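You operate a simulated robot arm through the tools that you are given. There is no shell and no other tool.

You run a simulated robot arm. Do the job below in one go: nothing can be reset, and whatever is moved stays where it is left.

TASK
Test the clamped can: green tray if good, red tray if bad.
Fine: the trays beside the tester; it tests at a safe 12 V; switch off before the clamp opens, and leave it open; the dial is set, leave it.

The check looks at the end state, three seconds after you hand in, the way a careful person would. Anything else that was tipped, shoved, dropped, spilled or broken makes it a failure.

THE ROBOT
A 7-joint arm with a two-finger parallel gripper, fixed in place. Base frame: the origin is at the foot of the arm, x ahead of it, y to its left, z up; the work surface is at about z = 724. Units: mm, degrees, N and s.
With the tool pointing down near the work surface it reaches from about 180 to 680 mm from the base axis. Its first joint turns from -66.0 to 66.0 degrees. Payload 2.4 kg.
Tool frame: the origin (TCP) lies between the finger pads and is the grasp point; the fingertips stand 30 mm ahead of it; z points along the fingers, y is the line along which they close. Largest opening 94 mm; finger width 28, thickness 10; the body of the gripper, 50 by 96 mm, starts 55 mm behind the TCP.
Orientation is that of the tool frame in the base frame, as a unit quaternion [x, y, z, w]. With the fingers straight down and closing along the base's y, the tool's x points along the base's -x, its y along +y and its z along -z.

THE INTERFACE
- The arm moves only by the tool apply_moves. Its argument "series" is a list that holds one entry, the list of rows, each a list of 7 numbers: the turn, a rotation vector about the base's x, y, z in units of 60 degrees (1.0 is 60 degrees), then the shift along the base's x, y, z in units of 400 mm (1.0 is 400 mm), then the gripper command, from -1 (shut) to 1 (fully open), values between in proportion. In form: [[[rx, ry, rz, dx, dy, dz, grip], ...]]. A call has 1 to 20 rows; each row is the pose to reach, as a shift and turn from the pose commanded when the call began. A call with a number of a shift or a turn outside -1 to 1 is refused whole. Rows are played at 5 a second. More than 50 mm and 8.6 degrees between two rows, or a gripper value outside its range, and nothing of the call is played. A pose out of reach is approached as far as the arm can. The call stops where the force on the tool passes 40 N (or 10 N more than at its start, if that is more) or the arm is blocked; 0.2 s more then pass. The fingers move at their own pace (about 153 mm/s each) and stop on an object; they squeeze with about 26 N. The grip force told is the motor's: it shows also when the fingers shut on nothing. Time passes only in rows, and 0.2 s behind the last, so rows that repeat a pose let the fingers close. It gives the time, the measured TCP pose, the force on the tool (base axes), the opening and the grip force at its end, in the units of the frame above (readings bear some noise), with the torque about the TCP (base axes, N m) and any sound that the robot's microphone picked up.
- Cameras (640 x 400 px; columns grow to the right, rows downward): "scene" is fixed at [25.2, 458.4, 1447.8]; the picture's right is [-0.83, -0.55, 0.00], its down [-0.31, 0.47, -0.83] and it looks along [0.46, -0.69, -0.56] (base axes); focal length 319 px, centre (320, 200). "wrist" rides on the gripper at [76, 14, -102] in the tool frame; the picture's right is [-0.18, 0.98, 0.00], its down [-0.75, -0.14, -0.64] and it looks along [-0.63, -0.12, 0.77] (tool axes); focal length 243 px, centre (320, 200). There is no depth. A picture from a camera that has moved, and an enlarged one, comes with that camera's place and axes in the base frame and with its lens. The place of the scene camera against the robot may be out by one fixed shift of up to 12 mm in any direction.
- snapshot(camera): a new picture of that camera. No time passes.
- close_up(camera, box): a new picture of the part [left, top, right, bottom] of that camera's present view, enlarged. No time passes.
- hand_in(): hands the job in; it is judged then, once.

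Nothing tells you positions but the pictures and the camera data. Unless the task says otherwise, let go and move clear before handing in.

The tools are called after "Call:" as a command line: name --argument value ..., lists and objects as JSON in quotes. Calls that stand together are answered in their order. apply_moves: Moves the arm, as the interface text tells. Its arguments: {"type":"object","properties":{"series":{"type":"array","items":{"type":"array","items":{"type":"array","items":{"type":"number"}}}}},"required":["series"]} The other tools are called the same way: snapshot (camera) takes a picture; close_up (camera, box) takes an enlarged picture of a part of a camera's view; hand_in () hands the job in.

At the start:

```text
clock: 0.0
tool_pos: [368.5, -64.5, 1149.8]
tool_rot: [0.001, 1.0, 0.0, -0.001]
ft_force: [0.0, -0.3, 0.9]
ft_torque: [0.0, -0.01, 0.03]
grip_width: 94.0
grip_force: 0.1
```

scene: 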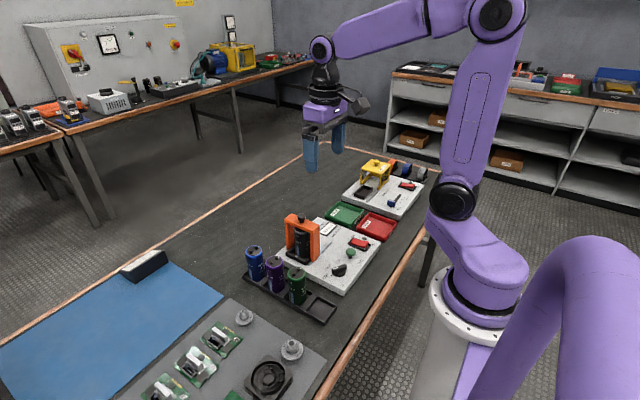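
wrist: 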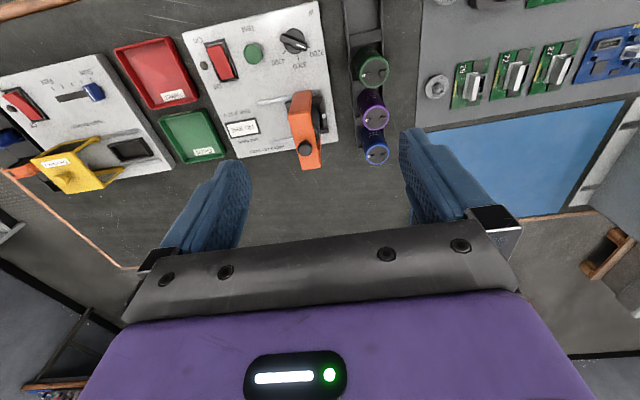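

I see a tester plate with an orange clamp, a rocker switch, green button and dial, and red and green trays beside it. I'll take close-ups before I move anything.

Call:
close_up --camera "scene" --box '[230, 190, 410, 310]'

Call:
close_up --camera "wrist" --box '[100, 0, 400, 190]'

Call:
close_up --camera "scene" --box '[270, 200, 390, 280]'

Call:
close_up --camera "wrist" --box '[180, 0, 350, 110]'

Call:
close_up --camera "wrist" --box '[200, 80, 350, 180]'

```text
3.33 times, centred on (320, 250) of scene
camera zoom: at [25.2, 458.4, 1447.8], right [-0.83, -0.55, 0.0], down [-0.31, 0.47, -0.83], along [0.46, -0.69, -0.56], focal length 1064 px, centre (320, 33)
```

zoom: 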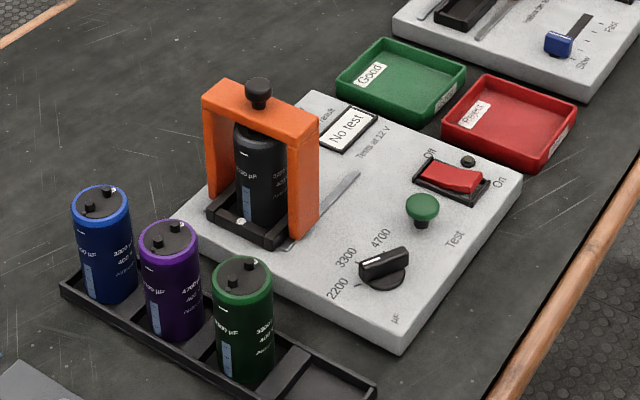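

```text
2.11 times, centred on (250, 95) of wrist
camera zoom: at [291.1, -51.6, 1253.0], right [0.18, 0.98, 0.0], down [0.75, -0.14, 0.64], along [0.63, -0.12, -0.77], focal length 511 px, centre (467, 421)
```

zoom: 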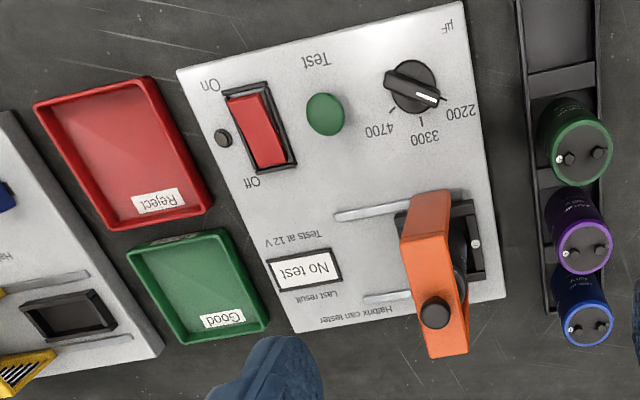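

```text
5.00 times, centred on (330, 240) of scene
camera zoom: at [25.2, 458.4, 1447.8], right [-0.83, -0.55, 0.0], down [-0.31, 0.47, -0.83], along [0.46, -0.69, -0.56], focal length 1596 px, centre (270, 0)
```

zoom: 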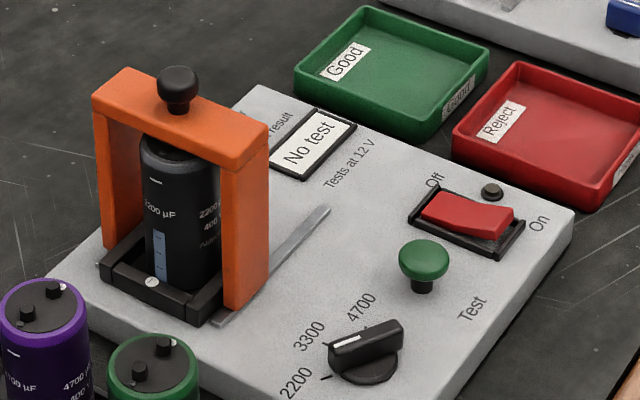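

```text
3.64 times, centred on (265, 55) of wrist
camera zoom: at [291.1, -51.6, 1253.0], right [0.18, 0.98, 0.0], down [0.75, -0.14, 0.64], along [0.63, -0.12, -0.77], focal length 882 px, centre (520, 727)
```

zoom: 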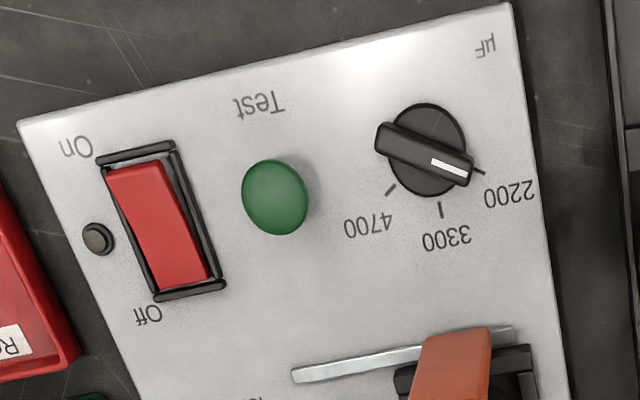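

```text
4.00 times, centred on (275, 130) of wrist
camera zoom: at [291.1, -51.6, 1253.0], right [0.18, 0.98, 0.0], down [0.75, -0.14, 0.64], along [0.63, -0.12, -0.77], focal length 970 px, centre (500, 480)
```

zoom: 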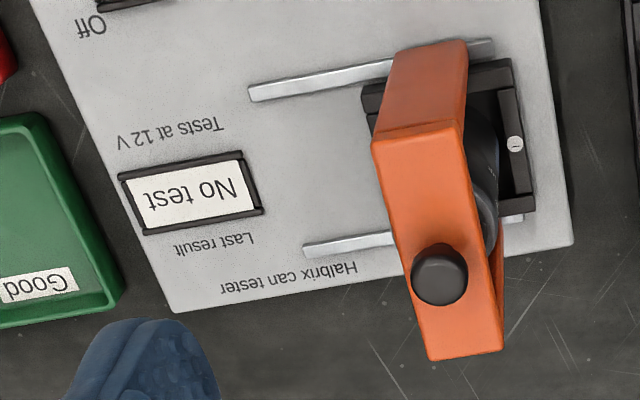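

The tester plate looks aligned with the base axes. I put it at about x 296–541, y −292 to −57, with the clamp gantry on rails that run along y. I'll bring the wrist camera closer for exact positions.

Call:
apply_moves --series '[[[0, 0, 0, -0.045, -0.044, -0.083, 1], [0, 0, 0, -0.09, -0.088, -0.167, 1], [0, 0, 0, -0.135, -0.131, -0.25, 1], [0, 0, 0, -0.18, -0.175, -0.333, 1], [0, 0, 0, -0.225, -0.219, -0.417, 1], [0, 0, 0, -0.27, -0.2625, -0.5, 1], [0, 0, 0, -0.27, -0.2625, -0.5, 1], [0, 0, 0, -0.27, -0.2625, -0.5, 1]]]'

Call:
snapshot --camera "wrist"

Call:
snapshot --camera "scene"

```text
clock: 1.8
tool_pos: [264.2, -169.6, 950.8]
tool_rot: [0.0, 1.0, 0.001, -0.001]
ft_force: [0.0, 0.8, 0.4]
ft_torque: [-0.01, -0.01, 0.03]
grip_width: 94.1
grip_force: 0.1
out of reach, approached as far as the arm can: row 6, 7, 8
```

```text
taken
camera wrist: at [187.1, -157.0, 1053.7], right [0.18, 0.98, 0.0], down [0.75, -0.14, 0.64], along [0.63, -0.12, -0.77], focal length 243 px, centre (320, 200)
```

wrist: 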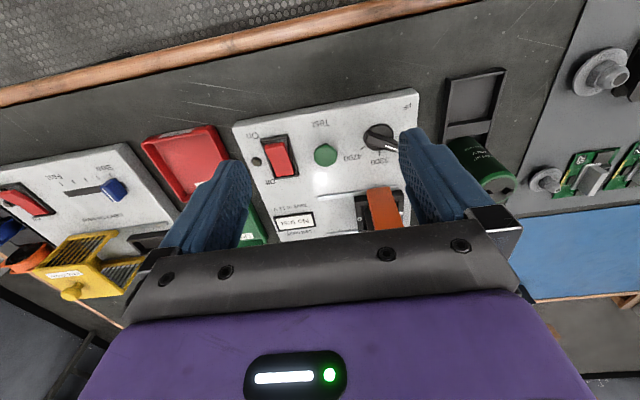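

```text
taken
```

scene: 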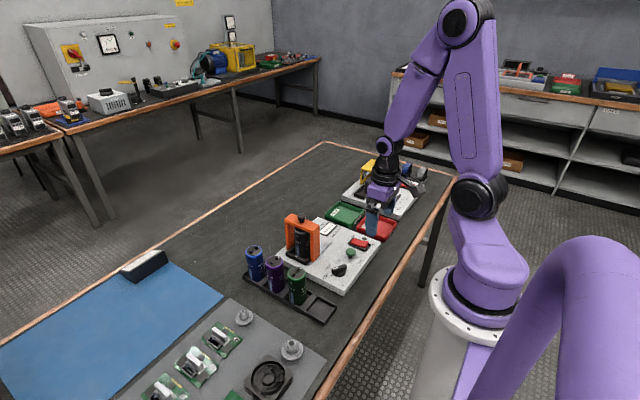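

The view is good, with the switch, button and dial all visible. I'll enlarge those parts to get accurate coordinates.

Call:
close_up --camera "wrist" --box '[225, 80, 425, 205]'

Call:
close_up --camera "wrist" --box '[235, 120, 345, 190]'

Call:
close_up --camera "wrist" --box '[320, 170, 420, 240]'

Call:
close_up --camera "scene" --box '[270, 200, 390, 280]'

```text
3.20 times, centred on (325, 142) of wrist
camera zoom: at [187.1, -157.0, 1053.7], right [0.18, 0.98, 0.0], down [0.75, -0.14, 0.64], along [0.63, -0.12, -0.77], focal length 776 px, centre (304, 384)
```

zoom: 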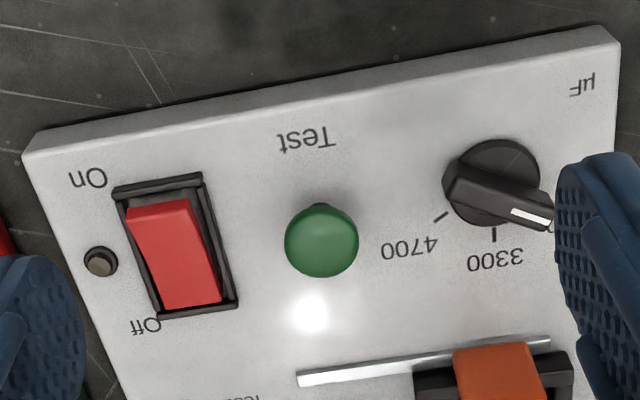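

```text
5.71 times, centred on (290, 155) of wrist
camera zoom: at [187.1, -157.0, 1053.7], right [0.18, 0.98, 0.0], down [0.75, -0.14, 0.64], along [0.63, -0.12, -0.77], focal length 1386 px, centre (491, 457)
```

zoom: 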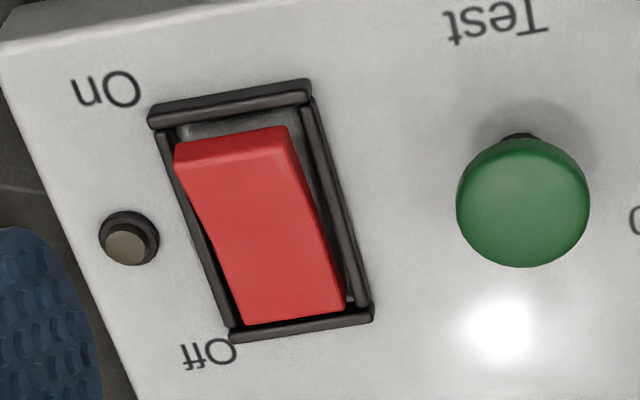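

```text
5.71 times, centred on (370, 205) of wrist
camera zoom: at [187.1, -157.0, 1053.7], right [0.18, 0.98, 0.0], down [0.75, -0.14, 0.64], along [0.63, -0.12, -0.77], focal length 1386 px, centre (34, 171)
```

zoom: 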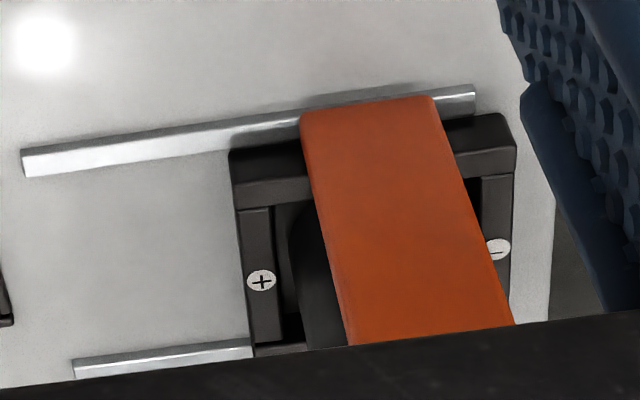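

```text
5.00 times, centred on (330, 240) of scene
camera zoom: at [25.2, 458.4, 1447.8], right [-0.83, -0.55, 0.0], down [-0.31, 0.47, -0.83], along [0.46, -0.69, -0.56], focal length 1596 px, centre (270, 0)
```

zoom: 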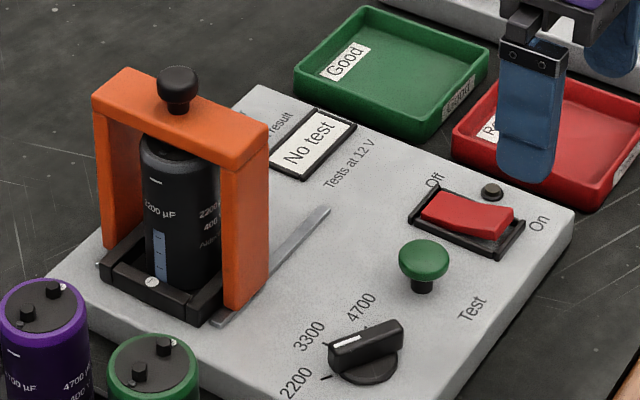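

The rocker's On end is raised, so the switch is off, and the dial is at 2200. I put the switch at about (349, −242), the button at (345, −179, top ≈780) and the clamped can at (472, −110). I'll turn the tool −90° so the closed fingertips are narrow along the rocker.

Call:
apply_moves --series '[[[0, 0, -0.1, 0.021, -0.023, 0, -1], [0, 0, -0.2, 0.042, -0.046, 0, -1], [0, 0, -0.3, 0.063, -0.068, 0, -1], [0, 0, -0.4, 0.084, -0.091, 0, -1], [0, 0, -0.5, 0.105, -0.114, 0, -1], [0, 0, -0.6, 0.126, -0.137, 0, -1], [0, 0, -0.7, 0.147, -0.16, 0, -1], [0, 0, -0.75, 0.1675, -0.1825, 0, -1], [0, 0, -0.75, 0.1675, -0.1825, 0, -1]]]'

```text
clock: 3.8
tool_pos: [330.8, -243.4, 951.2]
tool_rot: [0.383, 0.924, 0.0, 0.0]
ft_force: [0.1, 0.7, 0.1]
ft_torque: [-0.01, 0.01, 0.0]
grip_width: 0.0
grip_force: 25.9
```

The fist is closed and the turn is halfway. Next I'll finish the turn and take views from above the switch.

Call:
apply_moves --series '[[[0, 0, -0.1, 0, 0, -0.02, -1], [0, 0, -0.2, 0, 0, -0.04, -1], [0, 0, -0.3, 0, 0, -0.06, -1], [0, 0, -0.4, 0, 0, -0.08, -1], [0, 0, -0.5, 0, 0, -0.1, -1], [0, 0, -0.6, 0, 0, -0.12, -1], [0, 0, -0.7, 0, 0, -0.14, -1], [0, 0, -0.75, 0, 0, -0.15, -1], [0, 0, -0.75, 0, 0, -0.15, -1]]]'

Call:
snapshot --camera "wrist"

Call:
close_up --camera "scene" --box '[270, 170, 420, 270]'

```text
clock: 5.8
tool_pos: [330.3, -244.0, 890.5]
tool_rot: [0.708, 0.706, 0.0, -0.001]
ft_force: [0.6, -0.4, -0.4]
ft_torque: [0.0, 0.02, -0.01]
grip_width: 0.0
grip_force: 25.7
```

```text
taken
camera wrist: at [344.5, -169.0, 994.1], right [0.98, -0.19, 0.0], down [-0.14, -0.75, 0.64], along [-0.12, -0.63, -0.77], focal length 243 px, centre (320, 200)
```

wrist: 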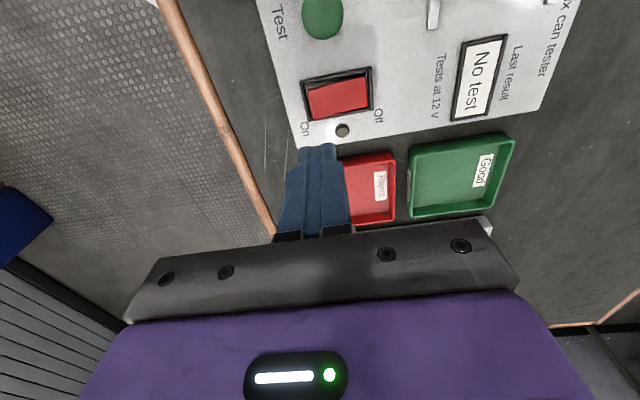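

```text
4.00 times, centred on (345, 220) of scene
camera zoom: at [25.2, 458.4, 1447.8], right [-0.83, -0.55, 0.0], down [-0.31, 0.47, -0.83], along [0.46, -0.69, -0.56], focal length 1276 px, centre (220, 120)
```

zoom: 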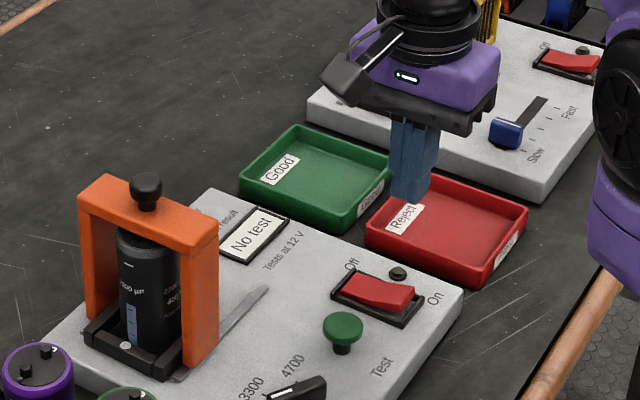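

The turn is done and the view is clear. I'll enlarge it to check the switch and button positions.

Call:
close_up --camera "wrist" --box '[270, 0, 420, 150]'

Call:
close_up --camera "wrist" --box '[270, 60, 400, 145]'

```text
2.67 times, centred on (345, 75) of wrist
camera zoom: at [344.5, -169.0, 994.1], right [0.98, -0.19, 0.0], down [-0.14, -0.75, 0.64], along [-0.12, -0.63, -0.77], focal length 647 px, centre (253, 533)
```

zoom: 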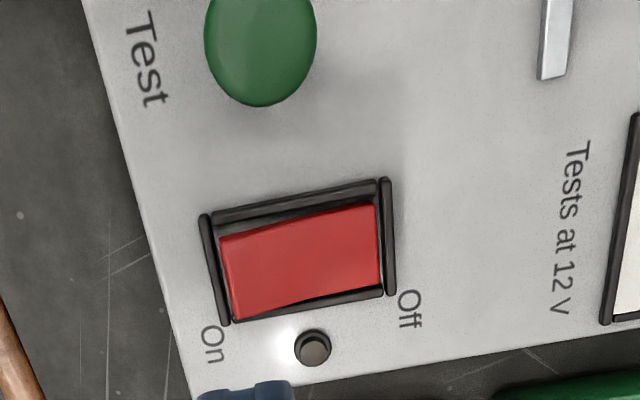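

```text
4.71 times, centred on (335, 102) of wrist
camera zoom: at [344.5, -169.0, 994.1], right [0.98, -0.19, 0.0], down [-0.14, -0.75, 0.64], along [-0.12, -0.63, -0.77], focal length 1142 px, centre (249, 659)
```

zoom: 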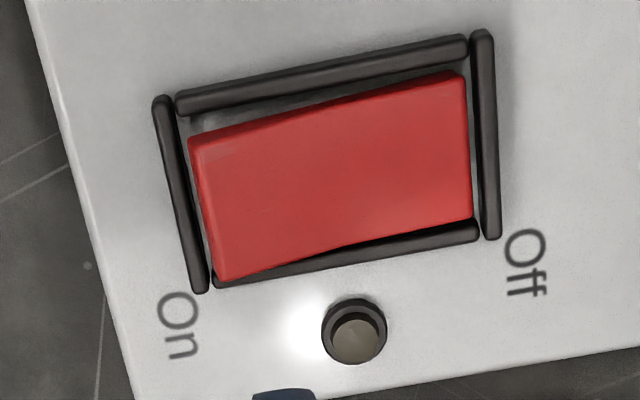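

The On edge of the rocker is at about (322, −242, 770). I'll lower the closed fingertips onto the On half, just inside that edge.

Call:
apply_moves --series '[[[0, 0, 0, 0.005, 0.003, -0.06, -1], [0, 0, 0, 0.005, 0.003, -0.12, -1], [0, 0, 0, 0.005, 0.003, -0.17, -1], [0, 0, 0, 0.005, 0.003, -0.205, -1], [0, 0, 0, 0.005, 0.003, -0.215, -1], [0, 0, 0, 0.005, 0.003, -0.22, -1], [0, 0, 0, 0.005, 0.003, -0.225, -1], [0, 0, 0, 0.005, 0.003, -0.23, -1], [0, 0, 0, 0.005, 0.003, -0.235, -1], [0, 0, 0, 0.005, 0.003, -0.24, -1], [0, 0, 0, 0.005, 0.003, -0.245, -1], [0, 0, 0, 0.005, 0.003, -0.25, -1]]]'

Call:
close_up --camera "scene" --box '[330, 210, 405, 260]'

Call:
snapshot --camera "wrist"

```text
clock: 8.4
tool_pos: [331.9, -242.6, 791.0]
tool_rot: [0.708, 0.706, 0.0, -0.001]
ft_force: [-9.2, -0.1, 26.2]
ft_torque: [-0.05, 0.02, -0.04]
grip_width: 0.1
grip_force: 26.3
heard: click
```

```text
8.00 times, centred on (368, 235) of scene
camera zoom: at [24.7, 458.5, 1447.7], right [-0.83, -0.55, 0.0], down [-0.31, 0.47, -0.83], along [0.46, -0.69, -0.56], focal length 2553 px, centre (-60, -80)
```

zoom: 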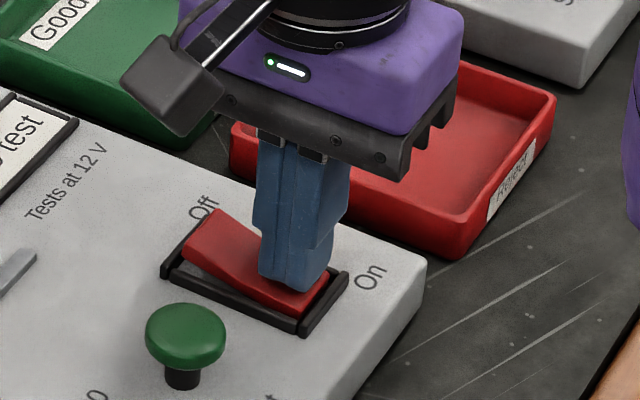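

```text
taken
camera wrist: at [345.4, -167.8, 894.4], right [0.98, -0.19, 0.0], down [-0.14, -0.75, 0.64], along [-0.12, -0.63, -0.77], focal length 243 px, centre (320, 200)
```

wrist: 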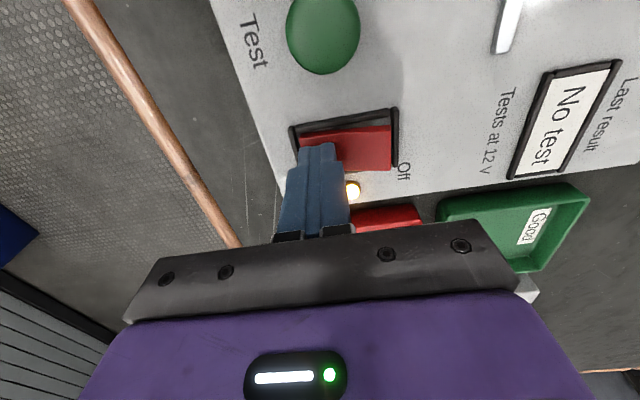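

I heard a click, the rocker tipped to On and the lamp is lit. Next I'll lift, move over the green Test button and press it.

Call:
apply_moves --series '[[[0, 0, 0, 0, 0, 0.06, -1], [0, 0, 0, 0, 0, 0.12, -1], [0, 0, 0, 0.016, 0.08, 0.12, -1], [0, 0, 0, 0.032, 0.16, 0.12, -1], [0, 0, 0, 0.032, 0.16, 0.09, -1], [0, 0, 0, 0.032, 0.16, 0.06, -1], [0, 0, 0, 0.032, 0.16, 0.055, -1], [0, 0, 0, 0.032, 0.16, 0.05, -1], [0, 0, 0, 0.032, 0.16, 0.045, -1], [0, 0, 0, 0.032, 0.16, 0.04, -1], [0, 0, 0, 0.032, 0.16, 0.035, -1], [0, 0, 0, 0.032, 0.16, 0.035, -1]]]'

Call:
close_up --camera "scene" --box '[300, 205, 405, 275]'

```text
clock: 11.0
tool_pos: [345.8, -178.8, 805.8]
tool_rot: [0.707, 0.707, 0.0, 0.0]
ft_force: [0.0, -0.1, 1.3]
ft_torque: [0.03, -0.02, 0.0]
grip_width: 0.1
grip_force: 26.1
```

```text
5.71 times, centred on (352, 240) of scene
camera zoom: at [25.2, 458.4, 1447.8], right [-0.83, -0.55, 0.0], down [-0.31, 0.47, -0.83], along [0.46, -0.69, -0.56], focal length 1823 px, centre (134, -29)
```

zoom: 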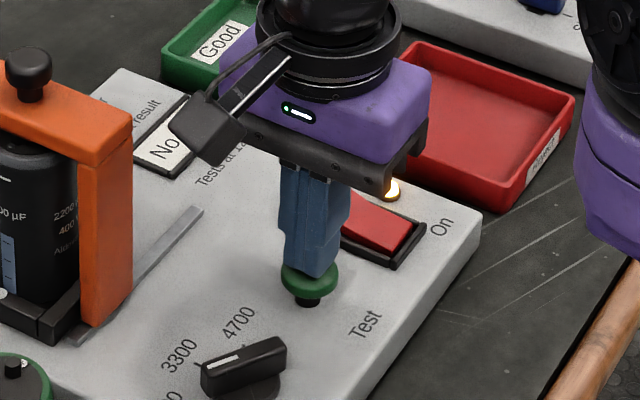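

The fingertips are at the button top but it hasn't been pressed yet. I'll go on down in small steps.

Call:
apply_moves --series '[[[0, 0, 0, 0, 0, -0.004, -1], [0, 0, 0, 0, 0, -0.008, -1], [0, 0, 0, 0, 0, -0.012, -1], [0, 0, 0, 0, 0, -0.016, -1], [0, 0, 0, 0, 0, -0.016, -1], [0, 0, 0, 0, 0, -0.016, -1]]]'

Call:
close_up --camera "scene" --box '[300, 205, 405, 275]'

```text
clock: 12.4
tool_pos: [344.8, -177.4, 798.3]
tool_rot: [0.707, 0.707, -0.001, 0.0]
ft_force: [-1.3, 0.6, 2.2]
ft_torque: [0.07, 0.03, 0.04]
grip_width: 0.0
grip_force: 25.9
heard: click
```

```text
5.71 times, centred on (352, 240) of scene
camera zoom: at [25.1, 458.4, 1447.8], right [-0.83, -0.55, 0.0], down [-0.31, 0.47, -0.83], along [0.46, -0.69, -0.56], focal length 1823 px, centre (134, -29)
```

zoom: 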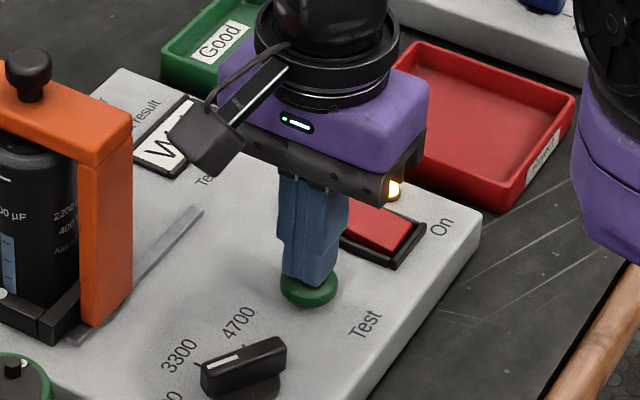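

The button clicked and the display has changed. I'll read it with the wrist camera.

Call:
snapshot --camera "wrist"

Call:
close_up --camera "scene" --box '[310, 210, 350, 240]'

```text
taken
camera wrist: at [359.3, -103.3, 901.5], right [0.98, -0.18, 0.0], down [-0.14, -0.75, 0.64], along [-0.12, -0.63, -0.77], focal length 243 px, centre (320, 200)
```

wrist: 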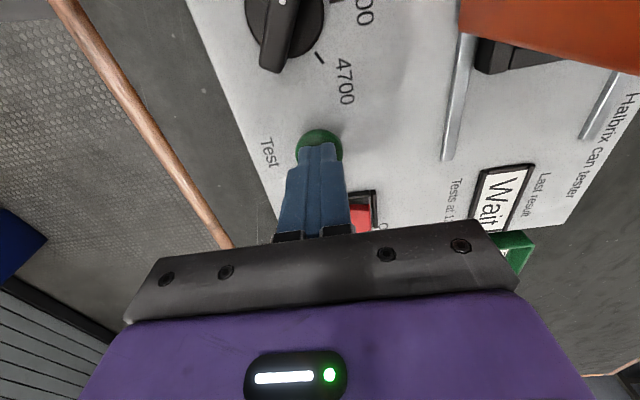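

```text
13.33 times, centred on (330, 225) of scene
camera zoom: at [25.1, 458.4, 1447.8], right [-0.83, -0.55, 0.0], down [-0.31, 0.47, -0.83], along [0.46, -0.69, -0.56], focal length 4255 px, centre (187, -133)
```

zoom: 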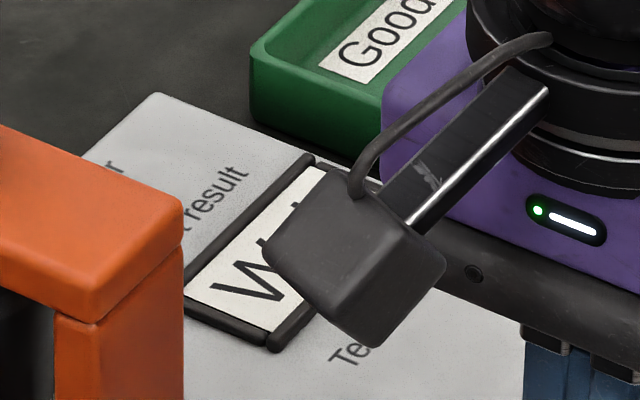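

The display reads "Wait", so I'll hold here until it shows a result.

Call:
apply_moves --series '[[[0, 0, 0, 0, 0, 0, -1], [0, 0, 0, 0, 0, 0, -1], [0, 0, 0, 0, 0, 0, -1], [0, 0, 0, 0, 0, 0, -1], [0, 0, 0, 0, 0, 0, -1], [0, 0, 0, 0, 0, 0, -1], [0, 0, 0, 0, 0, 0, -1], [0, 0, 0, 0, 0, 0, -1], [0, 0, 0, 0, 0, 0, -1], [0, 0, 0, 0, 0, 0, -1]]]'

Call:
close_up --camera "wrist" --box '[430, 140, 590, 240]'

```text
clock: 14.6
tool_pos: [344.8, -178.0, 796.8]
tool_rot: [0.708, 0.707, -0.001, 0.0]
ft_force: [-0.3, -0.2, 3.0]
ft_torque: [0.06, 0.04, -0.01]
grip_width: 0.0
grip_force: 26.6
```

```text
4.00 times, centred on (510, 190) of wrist
camera zoom: at [359.4, -103.5, 901.5], right [0.98, -0.18, 0.0], down [-0.14, -0.75, 0.64], along [-0.12, -0.63, -0.77], focal length 970 px, centre (-440, 240)
```

zoom: 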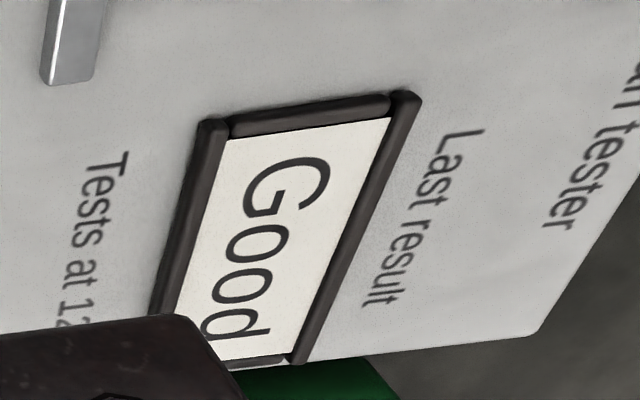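

The result is "Good", so the can goes in the green tray. First I'll switch off by pressing the Off half of the rocker at about (366, −242).

Call:
apply_moves --series '[[[0, 0, 0, 0, 0, 0.06, -1], [0, 0, 0, 0, 0, 0.11, -1], [0, 0, 0, 0.026, -0.08, 0.11, -1], [0, 0, 0, 0.053, -0.161, 0.11, -1], [0, 0, 0, 0.053, -0.161, 0.06, -1], [0, 0, 0, 0.053, -0.161, 0.025, -1], [0, 0, 0, 0.053, -0.161, 0.015, -1], [0, 0, 0, 0.053, -0.161, 0.01, -1], [0, 0, 0, 0.053, -0.161, 0.005, -1], [0, 0, 0, 0.053, -0.161, 0, -1], [0, 0, 0, 0.053, -0.161, -0.005, -1], [0, 0, 0, 0.053, -0.161, -0.01, -1], [0, 0, 0, 0.053, -0.161, -0.015, -1], [0, 0, 0, 0.053, -0.161, -0.0185, -1]]]'

Call:
close_up --camera "scene" --box '[300, 205, 405, 275]'

Call:
close_up --camera "wrist" --box '[250, 50, 450, 220]'

```text
clock: 17.6
tool_pos: [366.3, -243.5, 790.4]
tool_rot: [0.706, 0.708, 0.0, 0.002]
ft_force: [4.4, 0.9, 4.0]
ft_torque: [0.08, -0.08, -0.01]
grip_width: 0.1
grip_force: 25.8
heard: click
```

```text
5.71 times, centred on (352, 240) of scene
camera zoom: at [25.2, 458.4, 1447.7], right [-0.83, -0.55, 0.0], down [-0.31, 0.47, -0.83], along [0.46, -0.69, -0.56], focal length 1823 px, centre (134, -29)
```

zoom: 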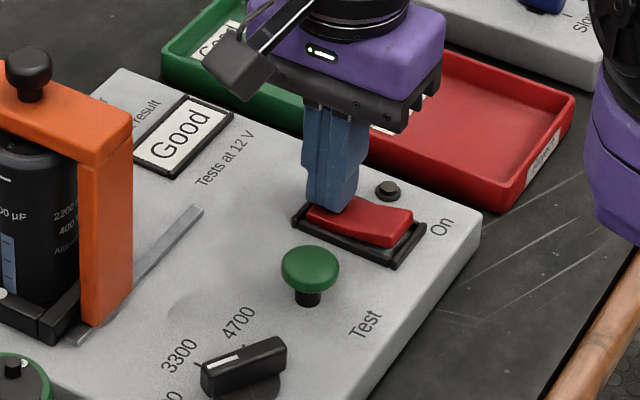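

```text
2.35 times, centred on (350, 135) of wrist
camera zoom: at [380.6, -167.9, 894.4], right [0.98, -0.18, 0.0], down [-0.14, -0.75, 0.64], along [-0.12, -0.63, -0.77], focal length 571 px, centre (249, 353)
```

zoom: 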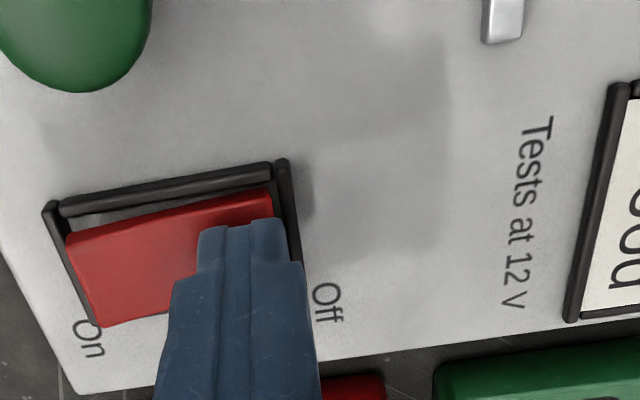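

The switch clicked off and the lamp is out, with "Good" still on the display. Next I'll lift clear and view the clamp from its +y side.

Call:
apply_moves --series '[[[0, 0, 0, 0, 0, 0.1, -1], [0, 0, 0, 0, 0, 0.2, -1], [0, 0, 0, 0, 0, 0.3, -1], [0, 0, 0, 0, 0, 0.4, -1], [0, 0, 0, 0, 0, 0.5, -1], [0, 0, 0, 0.044, 0.089, 0.525, -1], [0, 0, 0, 0.088, 0.178, 0.525, -1], [0, 0, 0, 0.132, 0.267, 0.525, -1], [0, 0, 0, 0.176, 0.355, 0.525, -1], [0, 0, 0, 0.22, 0.444, 0.525, -1], [0, 0, 0, 0.264, 0.533, 0.525, -1], [0, 0, 0, 0.264, 0.533, 0.525, -1]]]'

Call:
snapshot --camera "wrist"

Call:
close_up --camera "scene" --box '[270, 200, 390, 280]'

```text
clock: 20.2
tool_pos: [472.5, -26.6, 1001.6]
tool_rot: [0.707, 0.707, 0.0, 0.0]
ft_force: [0.5, -0.6, -0.5]
ft_torque: [-0.01, -0.01, -0.01]
grip_width: 0.2
grip_force: 25.8
```

```text
taken
camera wrist: at [486.0, 47.8, 1104.5], right [0.98, -0.18, 0.0], down [-0.14, -0.75, 0.64], along [-0.12, -0.63, -0.77], focal length 243 px, centre (320, 200)
```

wrist: 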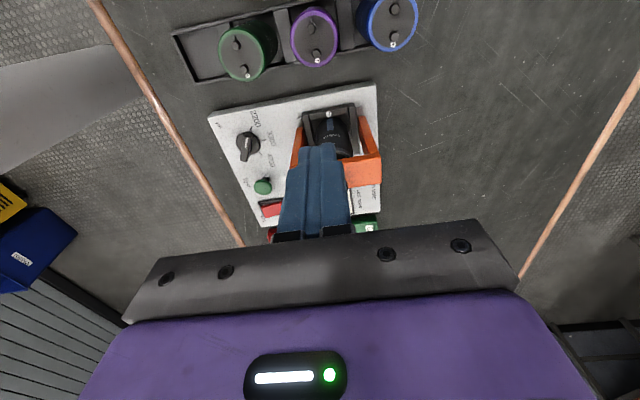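

```text
5.00 times, centred on (330, 240) of scene
camera zoom: at [25.2, 458.4, 1447.8], right [-0.83, -0.55, 0.0], down [-0.31, 0.47, -0.83], along [0.46, -0.69, -0.56], focal length 1596 px, centre (270, 0)
```

zoom: 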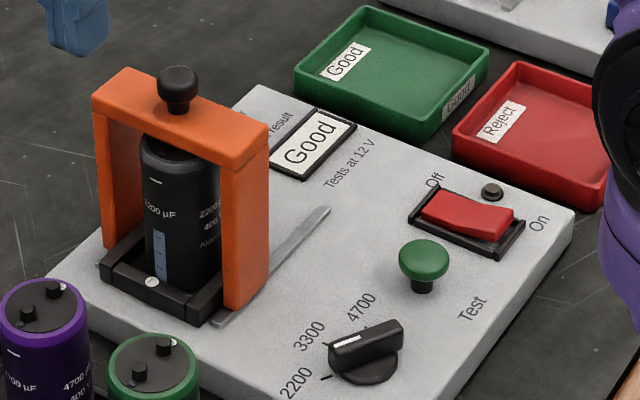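

The closed fingers hide the clamp, so I'll open them to get a clear view.

Call:
apply_moves --series '[[[0, 0, 0, 0, 0.05, 0, 1], [0, 0, 0, 0, 0.05, 0, 1], [0, 0, 0, 0, 0.05, 0, 1]]]'

Call:
close_up --camera "wrist" --box '[200, 80, 420, 230]'

Call:
close_up --camera "wrist" --box '[280, 90, 390, 170]'

```text
clock: 21.0
tool_pos: [472.5, -7.6, 1000.7]
tool_rot: [0.707, 0.707, -0.001, 0.0]
ft_force: [0.3, 0.0, 0.2]
ft_torque: [0.0, 0.03, 0.01]
grip_width: 94.1
grip_force: 0.1
```

```text
2.67 times, centred on (310, 155) of wrist
camera zoom: at [485.6, 67.7, 1104.1], right [0.98, -0.18, 0.0], down [-0.14, -0.75, 0.64], along [-0.12, -0.63, -0.77], focal length 647 px, centre (347, 320)
```

zoom: 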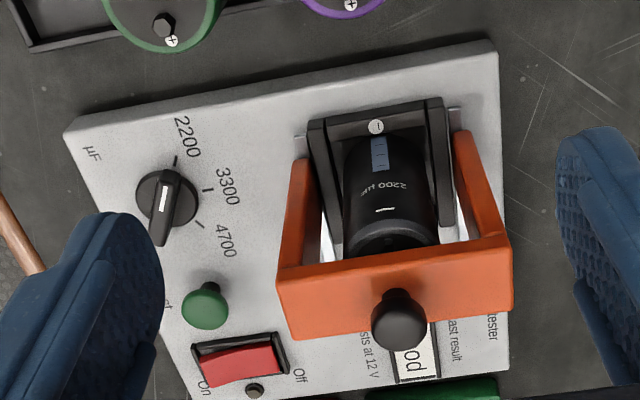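

```text
5.00 times, centred on (335, 130) of wrist
camera zoom: at [485.6, 67.7, 1104.1], right [0.98, -0.18, 0.0], down [-0.14, -0.75, 0.64], along [-0.12, -0.63, -0.77], focal length 1213 px, centre (245, 550)
```

zoom: 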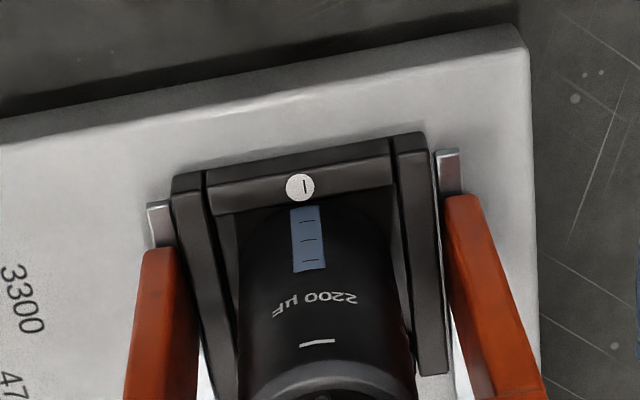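

The view is clear: crossbar x 425–526, y −128 to −92, top about 878, with its knob at (475, −111, 887–900). I'll close the fist and come down just on the +y side of the knob.

Call:
apply_moves --series '[[[0, 0, 0, 0.006, -0.06, 0, -1], [0, 0, 0, 0.006, -0.1185, 0, -1], [0, 0, 0, 0.006, -0.1185, -0.06, -1], [0, 0, 0, 0.006, -0.1185, -0.12, -1], [0, 0, 0, 0.006, -0.1185, -0.18, -1], [0, 0, 0, 0.006, -0.1185, -0.217, -1], [0, 0, 0, 0.006, -0.1185, -0.217, -1]]]'

Call:
close_up --camera "scene" --box '[270, 180, 390, 260]'

Call:
close_up --camera "wrist" --box '[220, 80, 420, 240]'

```text
clock: 22.6
tool_pos: [474.0, -57.2, 912.8]
tool_rot: [0.707, 0.707, 0.0, 0.001]
ft_force: [0.2, -0.3, 0.0]
ft_torque: [0.0, -0.01, 0.0]
grip_width: 0.1
grip_force: 25.8
```

```text
5.00 times, centred on (330, 220) of scene
camera zoom: at [25.2, 458.4, 1447.8], right [-0.83, -0.55, 0.0], down [-0.31, 0.47, -0.83], along [0.46, -0.69, -0.56], focal length 1596 px, centre (270, 100)
```

zoom: 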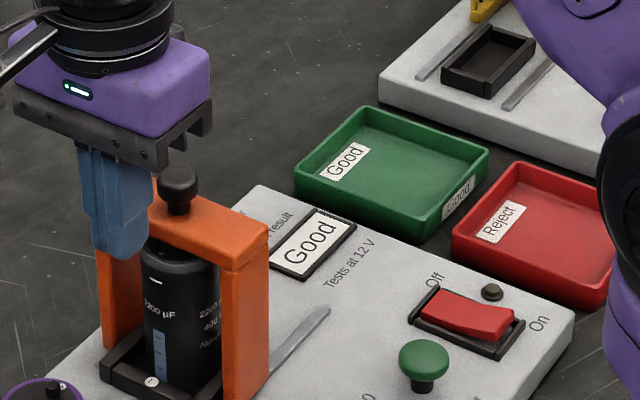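

```text
2.50 times, centred on (320, 160) of wrist
camera zoom: at [488.1, 18.8, 1017.0], right [0.98, -0.18, 0.0], down [-0.14, -0.75, 0.64], along [-0.12, -0.63, -0.77], focal length 606 px, centre (320, 300)
```

zoom: 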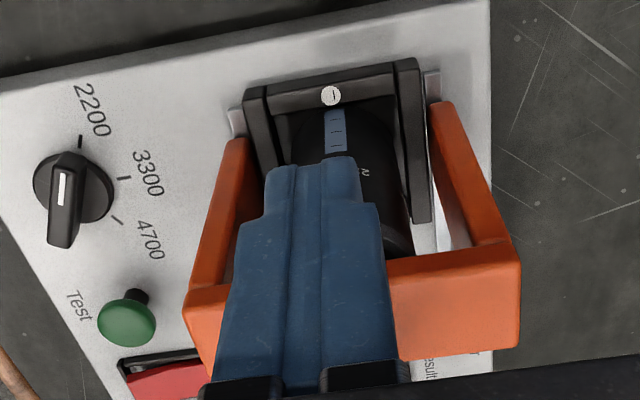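

The fist is level with the knob and clears the crossbar. I'll push gently toward −y and watch the force.

Call:
apply_moves --series '[[[0, 0, 0, 0.002, -0.03, 0.002, -1], [0, 0, 0, 0.002, -0.0575, 0.002, -1], [0, 0, 0, 0.002, -0.0675, 0.002, -1], [0, 0, 0, 0.002, -0.0775, 0.002, -1], [0, 0, 0, 0.002, -0.0875, 0.002, -1], [0, 0, 0, 0.002, -0.0975, 0.002, -1], [0, 0, 0, 0.002, -0.1075, 0.002, -1], [0, 0, 0, 0.002, -0.12, 0.002, -1]]]'

Call:
close_up --camera "scene" --box '[270, 180, 390, 260]'

```text
clock: 24.4
tool_pos: [475.3, -105.2, 915.5]
tool_rot: [0.708, 0.706, 0.0, 0.0]
ft_force: [0.0, 0.4, 0.0]
ft_torque: [0.04, 0.0, 0.03]
grip_width: 0.1
grip_force: 25.8
```

```text
5.00 times, centred on (330, 220) of scene
camera zoom: at [25.2, 458.4, 1447.8], right [-0.83, -0.55, 0.0], down [-0.31, 0.47, -0.83], along [0.46, -0.69, -0.56], focal length 1596 px, centre (270, 100)
```

zoom: 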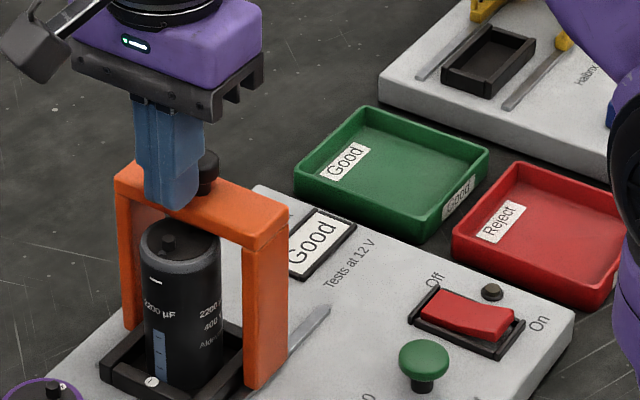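

The clamp slides easily toward −y and the can stays in its nest. I'll keep pushing to the end of the travel.

Call:
apply_moves --series '[[[0, 0, 0, 0, -0.012, 0, -1], [0, 0, 0, 0, -0.024, 0, -1], [0, 0, 0, 0, -0.036, 0, -1], [0, 0, 0, 0, -0.048, 0, -1], [0, 0, 0, 0, -0.06, 0, -1], [0, 0, 0, 0, -0.072, 0, -1], [0, 0, 0, 0, -0.084, 0, -1], [0, 0, 0, 0, -0.096, 0, -1], [0, 0, 0, 0, -0.108, 0, -1], [0, 0, 0, 0, -0.118, 0, -1], [0, 0, 0, 0, -0.126, 0, -1], [0, 0, 0, 0, -0.134, 0, -1], [0, 0, 0, 0, -0.14, 0, -1]]]'

Call:
close_up --camera "scene" --box '[270, 180, 390, 260]'

```text
clock: 27.0
tool_pos: [475.2, -150.8, 915.5]
tool_rot: [0.704, 0.71, 0.0, -0.003]
ft_force: [1.1, 5.0, 0.7]
ft_torque: [0.05, 0.05, 0.0]
grip_width: 0.0
grip_force: 26.2
stopped in row 13: the force on the tool passed its limit at 42 N (the readings are from after the stop); the commanded pose is now the measured one
```

```text
5.00 times, centred on (330, 220) of scene
camera zoom: at [25.2, 458.5, 1447.7], right [-0.83, -0.55, 0.0], down [-0.31, 0.47, -0.83], along [0.46, -0.69, -0.56], focal length 1596 px, centre (270, 100)
```

zoom: 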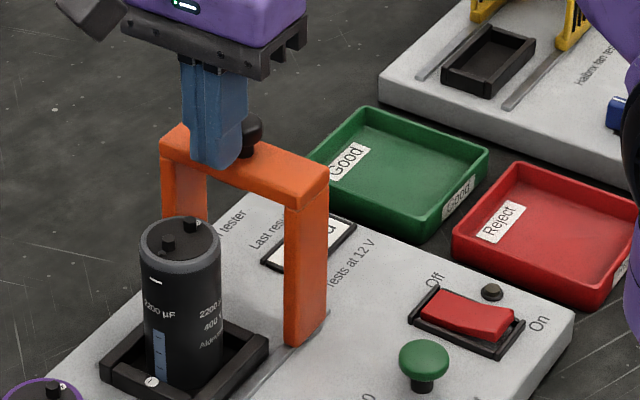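

The clamp reached its end stop and is fully open, and the can is standing free. I'll back off, rise, open the fingers and measure the can.

Call:
apply_moves --series '[[[0, 0, 0, 0, 0.02, 0, -1], [0, 0, 0, 0, 0.04, 0.02, -1], [0, 0, 0, 0, 0.06, 0.1, -1], [0, 0, 0, 0, 0.12, 0.2, -1], [0, 0, 0, 0, 0.22, 0.22, 1], [0, 0, 0, 0, 0.32, 0.22, 1], [0, 0, 0, 0, 0.35, 0.22, 1], [0, 0, 0, 0, 0.35, 0.22, 1]]]'

Call:
close_up --camera "wrist" --box '[240, 70, 440, 220]'

Call:
close_up --camera "scene" --box '[270, 190, 360, 250]'

```text
clock: 28.8
tool_pos: [475.2, -10.2, 1003.5]
tool_rot: [0.704, 0.71, 0.0, -0.003]
ft_force: [0.5, -0.1, -0.2]
ft_torque: [0.03, 0.01, -0.01]
grip_width: 93.7
grip_force: 0.1
```

```text
2.67 times, centred on (340, 145) of wrist
camera zoom: at [489.2, 64.3, 1107.1], right [0.98, -0.17, 0.0], down [-0.13, -0.76, 0.64], along [-0.11, -0.63, -0.77], focal length 647 px, centre (267, 347)
```

zoom: 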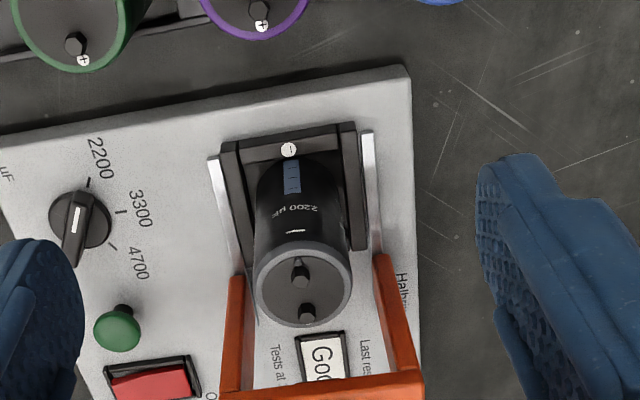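

```text
6.67 times, centred on (315, 220) of scene
camera zoom: at [25.2, 458.4, 1447.8], right [-0.83, -0.55, 0.0], down [-0.31, 0.47, -0.83], along [0.46, -0.69, -0.56], focal length 2127 px, centre (353, 67)
```

zoom: 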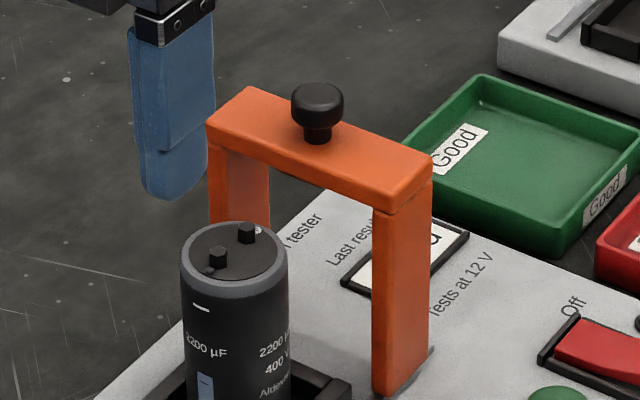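

The can is at about (475, −111) with its top at 850 and terminals up to about 860. I'll come straight down over it with the fingers either side in x, then close.

Call:
apply_moves --series '[[[0, 0, 0, 0, -0.09, 0, 1], [0, 0, 0, 0, -0.18, 0, 1], [0, 0, 0, 0, -0.2525, 0, 1], [0, 0, 0, 0, -0.2525, -0.1, 1], [0, 0, 0, 0, -0.2525, -0.2, 1], [0, 0, 0, 0, -0.2525, -0.28, 1], [0, 0, 0, 0, -0.2525, -0.28, 1]]]'

Call:
snapshot --camera "wrist"

Call:
close_up --camera "scene" --box '[260, 170, 380, 270]'

```text
clock: 30.4
tool_pos: [474.6, -111.1, 891.5]
tool_rot: [0.704, 0.71, 0.001, -0.004]
ft_force: [-0.3, 0.4, -0.7]
ft_torque: [-0.02, 0.02, -0.01]
grip_width: 94.0
grip_force: 0.0
```

```text
taken
camera wrist: at [489.5, -36.8, 994.9], right [0.98, -0.17, 0.0], down [-0.13, -0.76, 0.64], along [-0.11, -0.63, -0.77], focal length 243 px, centre (320, 200)
```

wrist: 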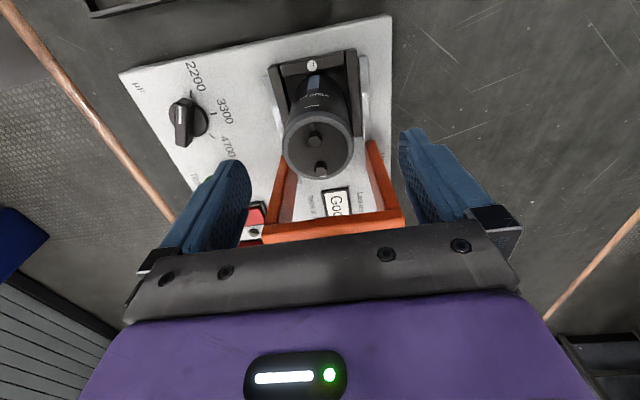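

```text
4.00 times, centred on (320, 220) of scene
camera zoom: at [25.2, 458.4, 1447.8], right [-0.83, -0.55, 0.0], down [-0.31, 0.47, -0.83], along [0.46, -0.69, -0.56], focal length 1276 px, centre (320, 120)
```

zoom: 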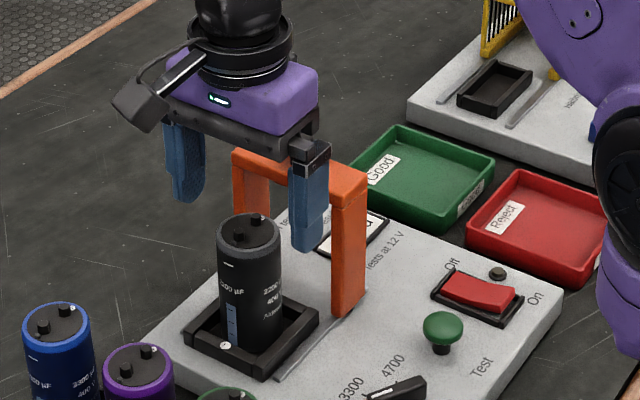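

The can is centred between the fingers and the clamp is clear of the gripper body. I'll descend to grasp height and close.

Call:
apply_moves --series '[[[0, 0, 0, 0.0015, 0, -0.06, 1], [0, 0, 0, 0.0015, 0, -0.11, 1], [0, 0, 0, 0.0015, 0, -0.15, 1], [0, 0, 0, 0.0015, 0, -0.184, 1], [0, 0, 0, 0.0015, 0, -0.184, 1]]]'

Call:
close_up --camera "scene" --box '[260, 180, 380, 270]'

Call:
snapshot --camera "wrist"

```text
clock: 31.6
tool_pos: [479.0, -112.3, 817.7]
tool_rot: [0.704, 0.711, 0.002, -0.003]
ft_force: [0.4, -0.3, 0.4]
ft_torque: [0.0, 0.01, 0.01]
grip_width: 93.9
grip_force: 0.1
```

```text
4.44 times, centred on (320, 225) of scene
camera zoom: at [25.2, 458.4, 1447.8], right [-0.83, -0.55, 0.0], down [-0.31, 0.47, -0.83], along [0.46, -0.69, -0.56], focal length 1418 px, centre (320, 89)
```

zoom: 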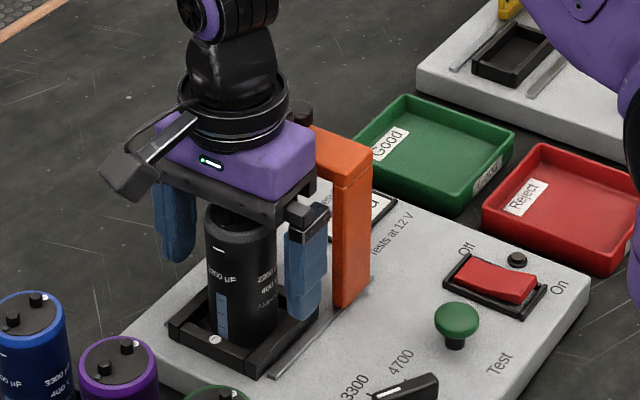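

```text
taken
camera wrist: at [491.8, -37.7, 921.7], right [0.98, -0.17, 0.0], down [-0.13, -0.76, 0.64], along [-0.11, -0.63, -0.77], focal length 243 px, centre (320, 200)
```

wrist: 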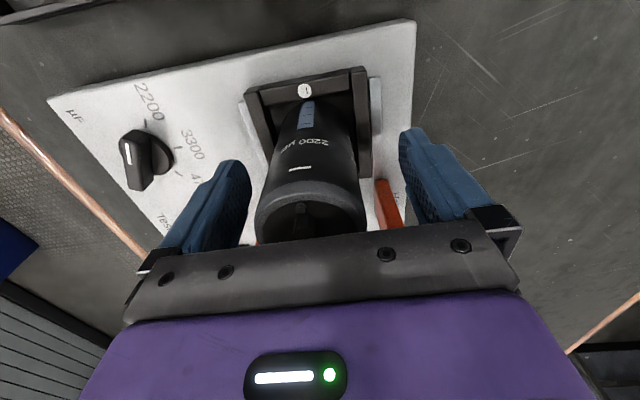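

The tool reads about 3 mm off-centre in +x. I'll correct that before closing, so that the grip doesn't shove the can in its nest.

Call:
apply_moves --series '[[[0, 0, 0, 0, 0, 0, 1], [0, 0, 0, -0.004, 0.002, 0, 1], [0, 0, 0, -0.004, 0.002, 0, 1], [0, 0, 0, -0.004, 0.002, 0, 1]]]'

Call:
snapshot --camera "wrist"

```text
clock: 32.6
tool_pos: [474.9, -110.9, 818.7]
tool_rot: [0.704, 0.71, 0.001, -0.004]
ft_force: [0.0, -0.2, -0.2]
ft_torque: [0.02, -0.03, -0.04]
grip_width: 93.9
grip_force: 0.0
```

```text
taken
camera wrist: at [489.3, -37.1, 921.8], right [0.98, -0.17, 0.0], down [-0.13, -0.76, 0.64], along [-0.11, -0.63, -0.77], focal length 243 px, centre (320, 200)
```

wrist: 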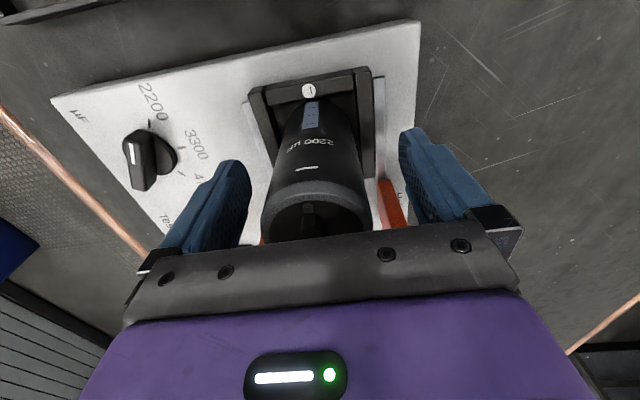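

The tool is now at (475, −111), centred on the can. I'll close the gripper on it.

Call:
apply_moves --series '[[[0, 0, 0, 0, 0, 0, 0.4], [0, 0, 0, 0, 0, 0, 0.1], [0, 0, 0, 0, 0, 0, -1], [0, 0, 0, 0, 0, 0, -1], [0, 0, 0, 0, 0, 0, -1], [0, 0, 0, 0, 0, 0, -1]]]'

Call:
close_up --camera "scene" --box '[260, 180, 380, 270]'

```text
clock: 34.0
tool_pos: [476.2, -111.2, 816.8]
tool_rot: [0.704, 0.71, 0.001, -0.003]
ft_force: [-2.2, -0.1, 0.4]
ft_torque: [0.02, 0.02, -0.03]
grip_width: 47.6
grip_force: 25.9
```

```text
4.44 times, centred on (320, 225) of scene
camera zoom: at [25.1, 458.4, 1447.8], right [-0.83, -0.55, 0.0], down [-0.31, 0.47, -0.83], along [0.46, -0.69, -0.56], focal length 1418 px, centre (320, 89)
```

zoom: 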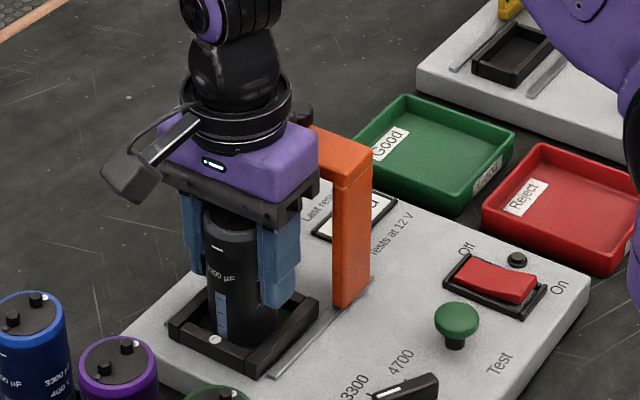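

The can is gripped at a width of 47.6 mm. I'll lift it straight up, well above the clamp.

Call:
apply_moves --series '[[[0, 0, 0, 0, 0, 0.02, -1], [0, 0, 0, 0, 0, 0.05, -1], [0, 0, 0, 0, 0, 0.1, -1], [0, 0, 0, 0, 0, 0.16, -1], [0, 0, 0, 0, 0, 0.22, -1], [0, 0, 0, 0, 0, 0.28, -1], [0, 0, 0, 0, 0, 0.34, -1], [0, 0, 0, 0, 0, 0.4, -1], [0, 0, 0, 0, 0, 0.45, -1], [0, 0, 0, 0, 0, 0.48, -1], [0, 0, 0, 0, 0, 0.48, -1]]]'

Call:
close_up --camera "scene" --box '[250, 120, 400, 270]'

```text
clock: 36.4
tool_pos: [473.2, -110.6, 1009.8]
tool_rot: [0.704, 0.71, 0.0, -0.003]
ft_force: [-0.8, -1.0, -3.3]
ft_torque: [0.01, -0.04, 0.01]
grip_width: 47.2
grip_force: 26.3
```

```text
2.67 times, centred on (325, 195) of scene
camera zoom: at [25.2, 458.4, 1447.8], right [-0.83, -0.55, 0.0], down [-0.31, 0.47, -0.83], along [0.46, -0.69, -0.56], focal length 851 px, centre (307, 213)
```

zoom: 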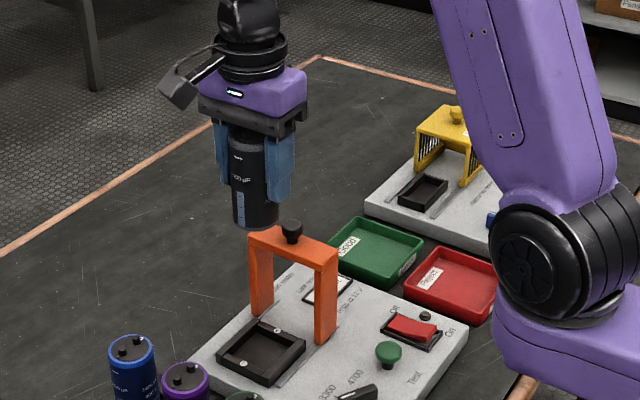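

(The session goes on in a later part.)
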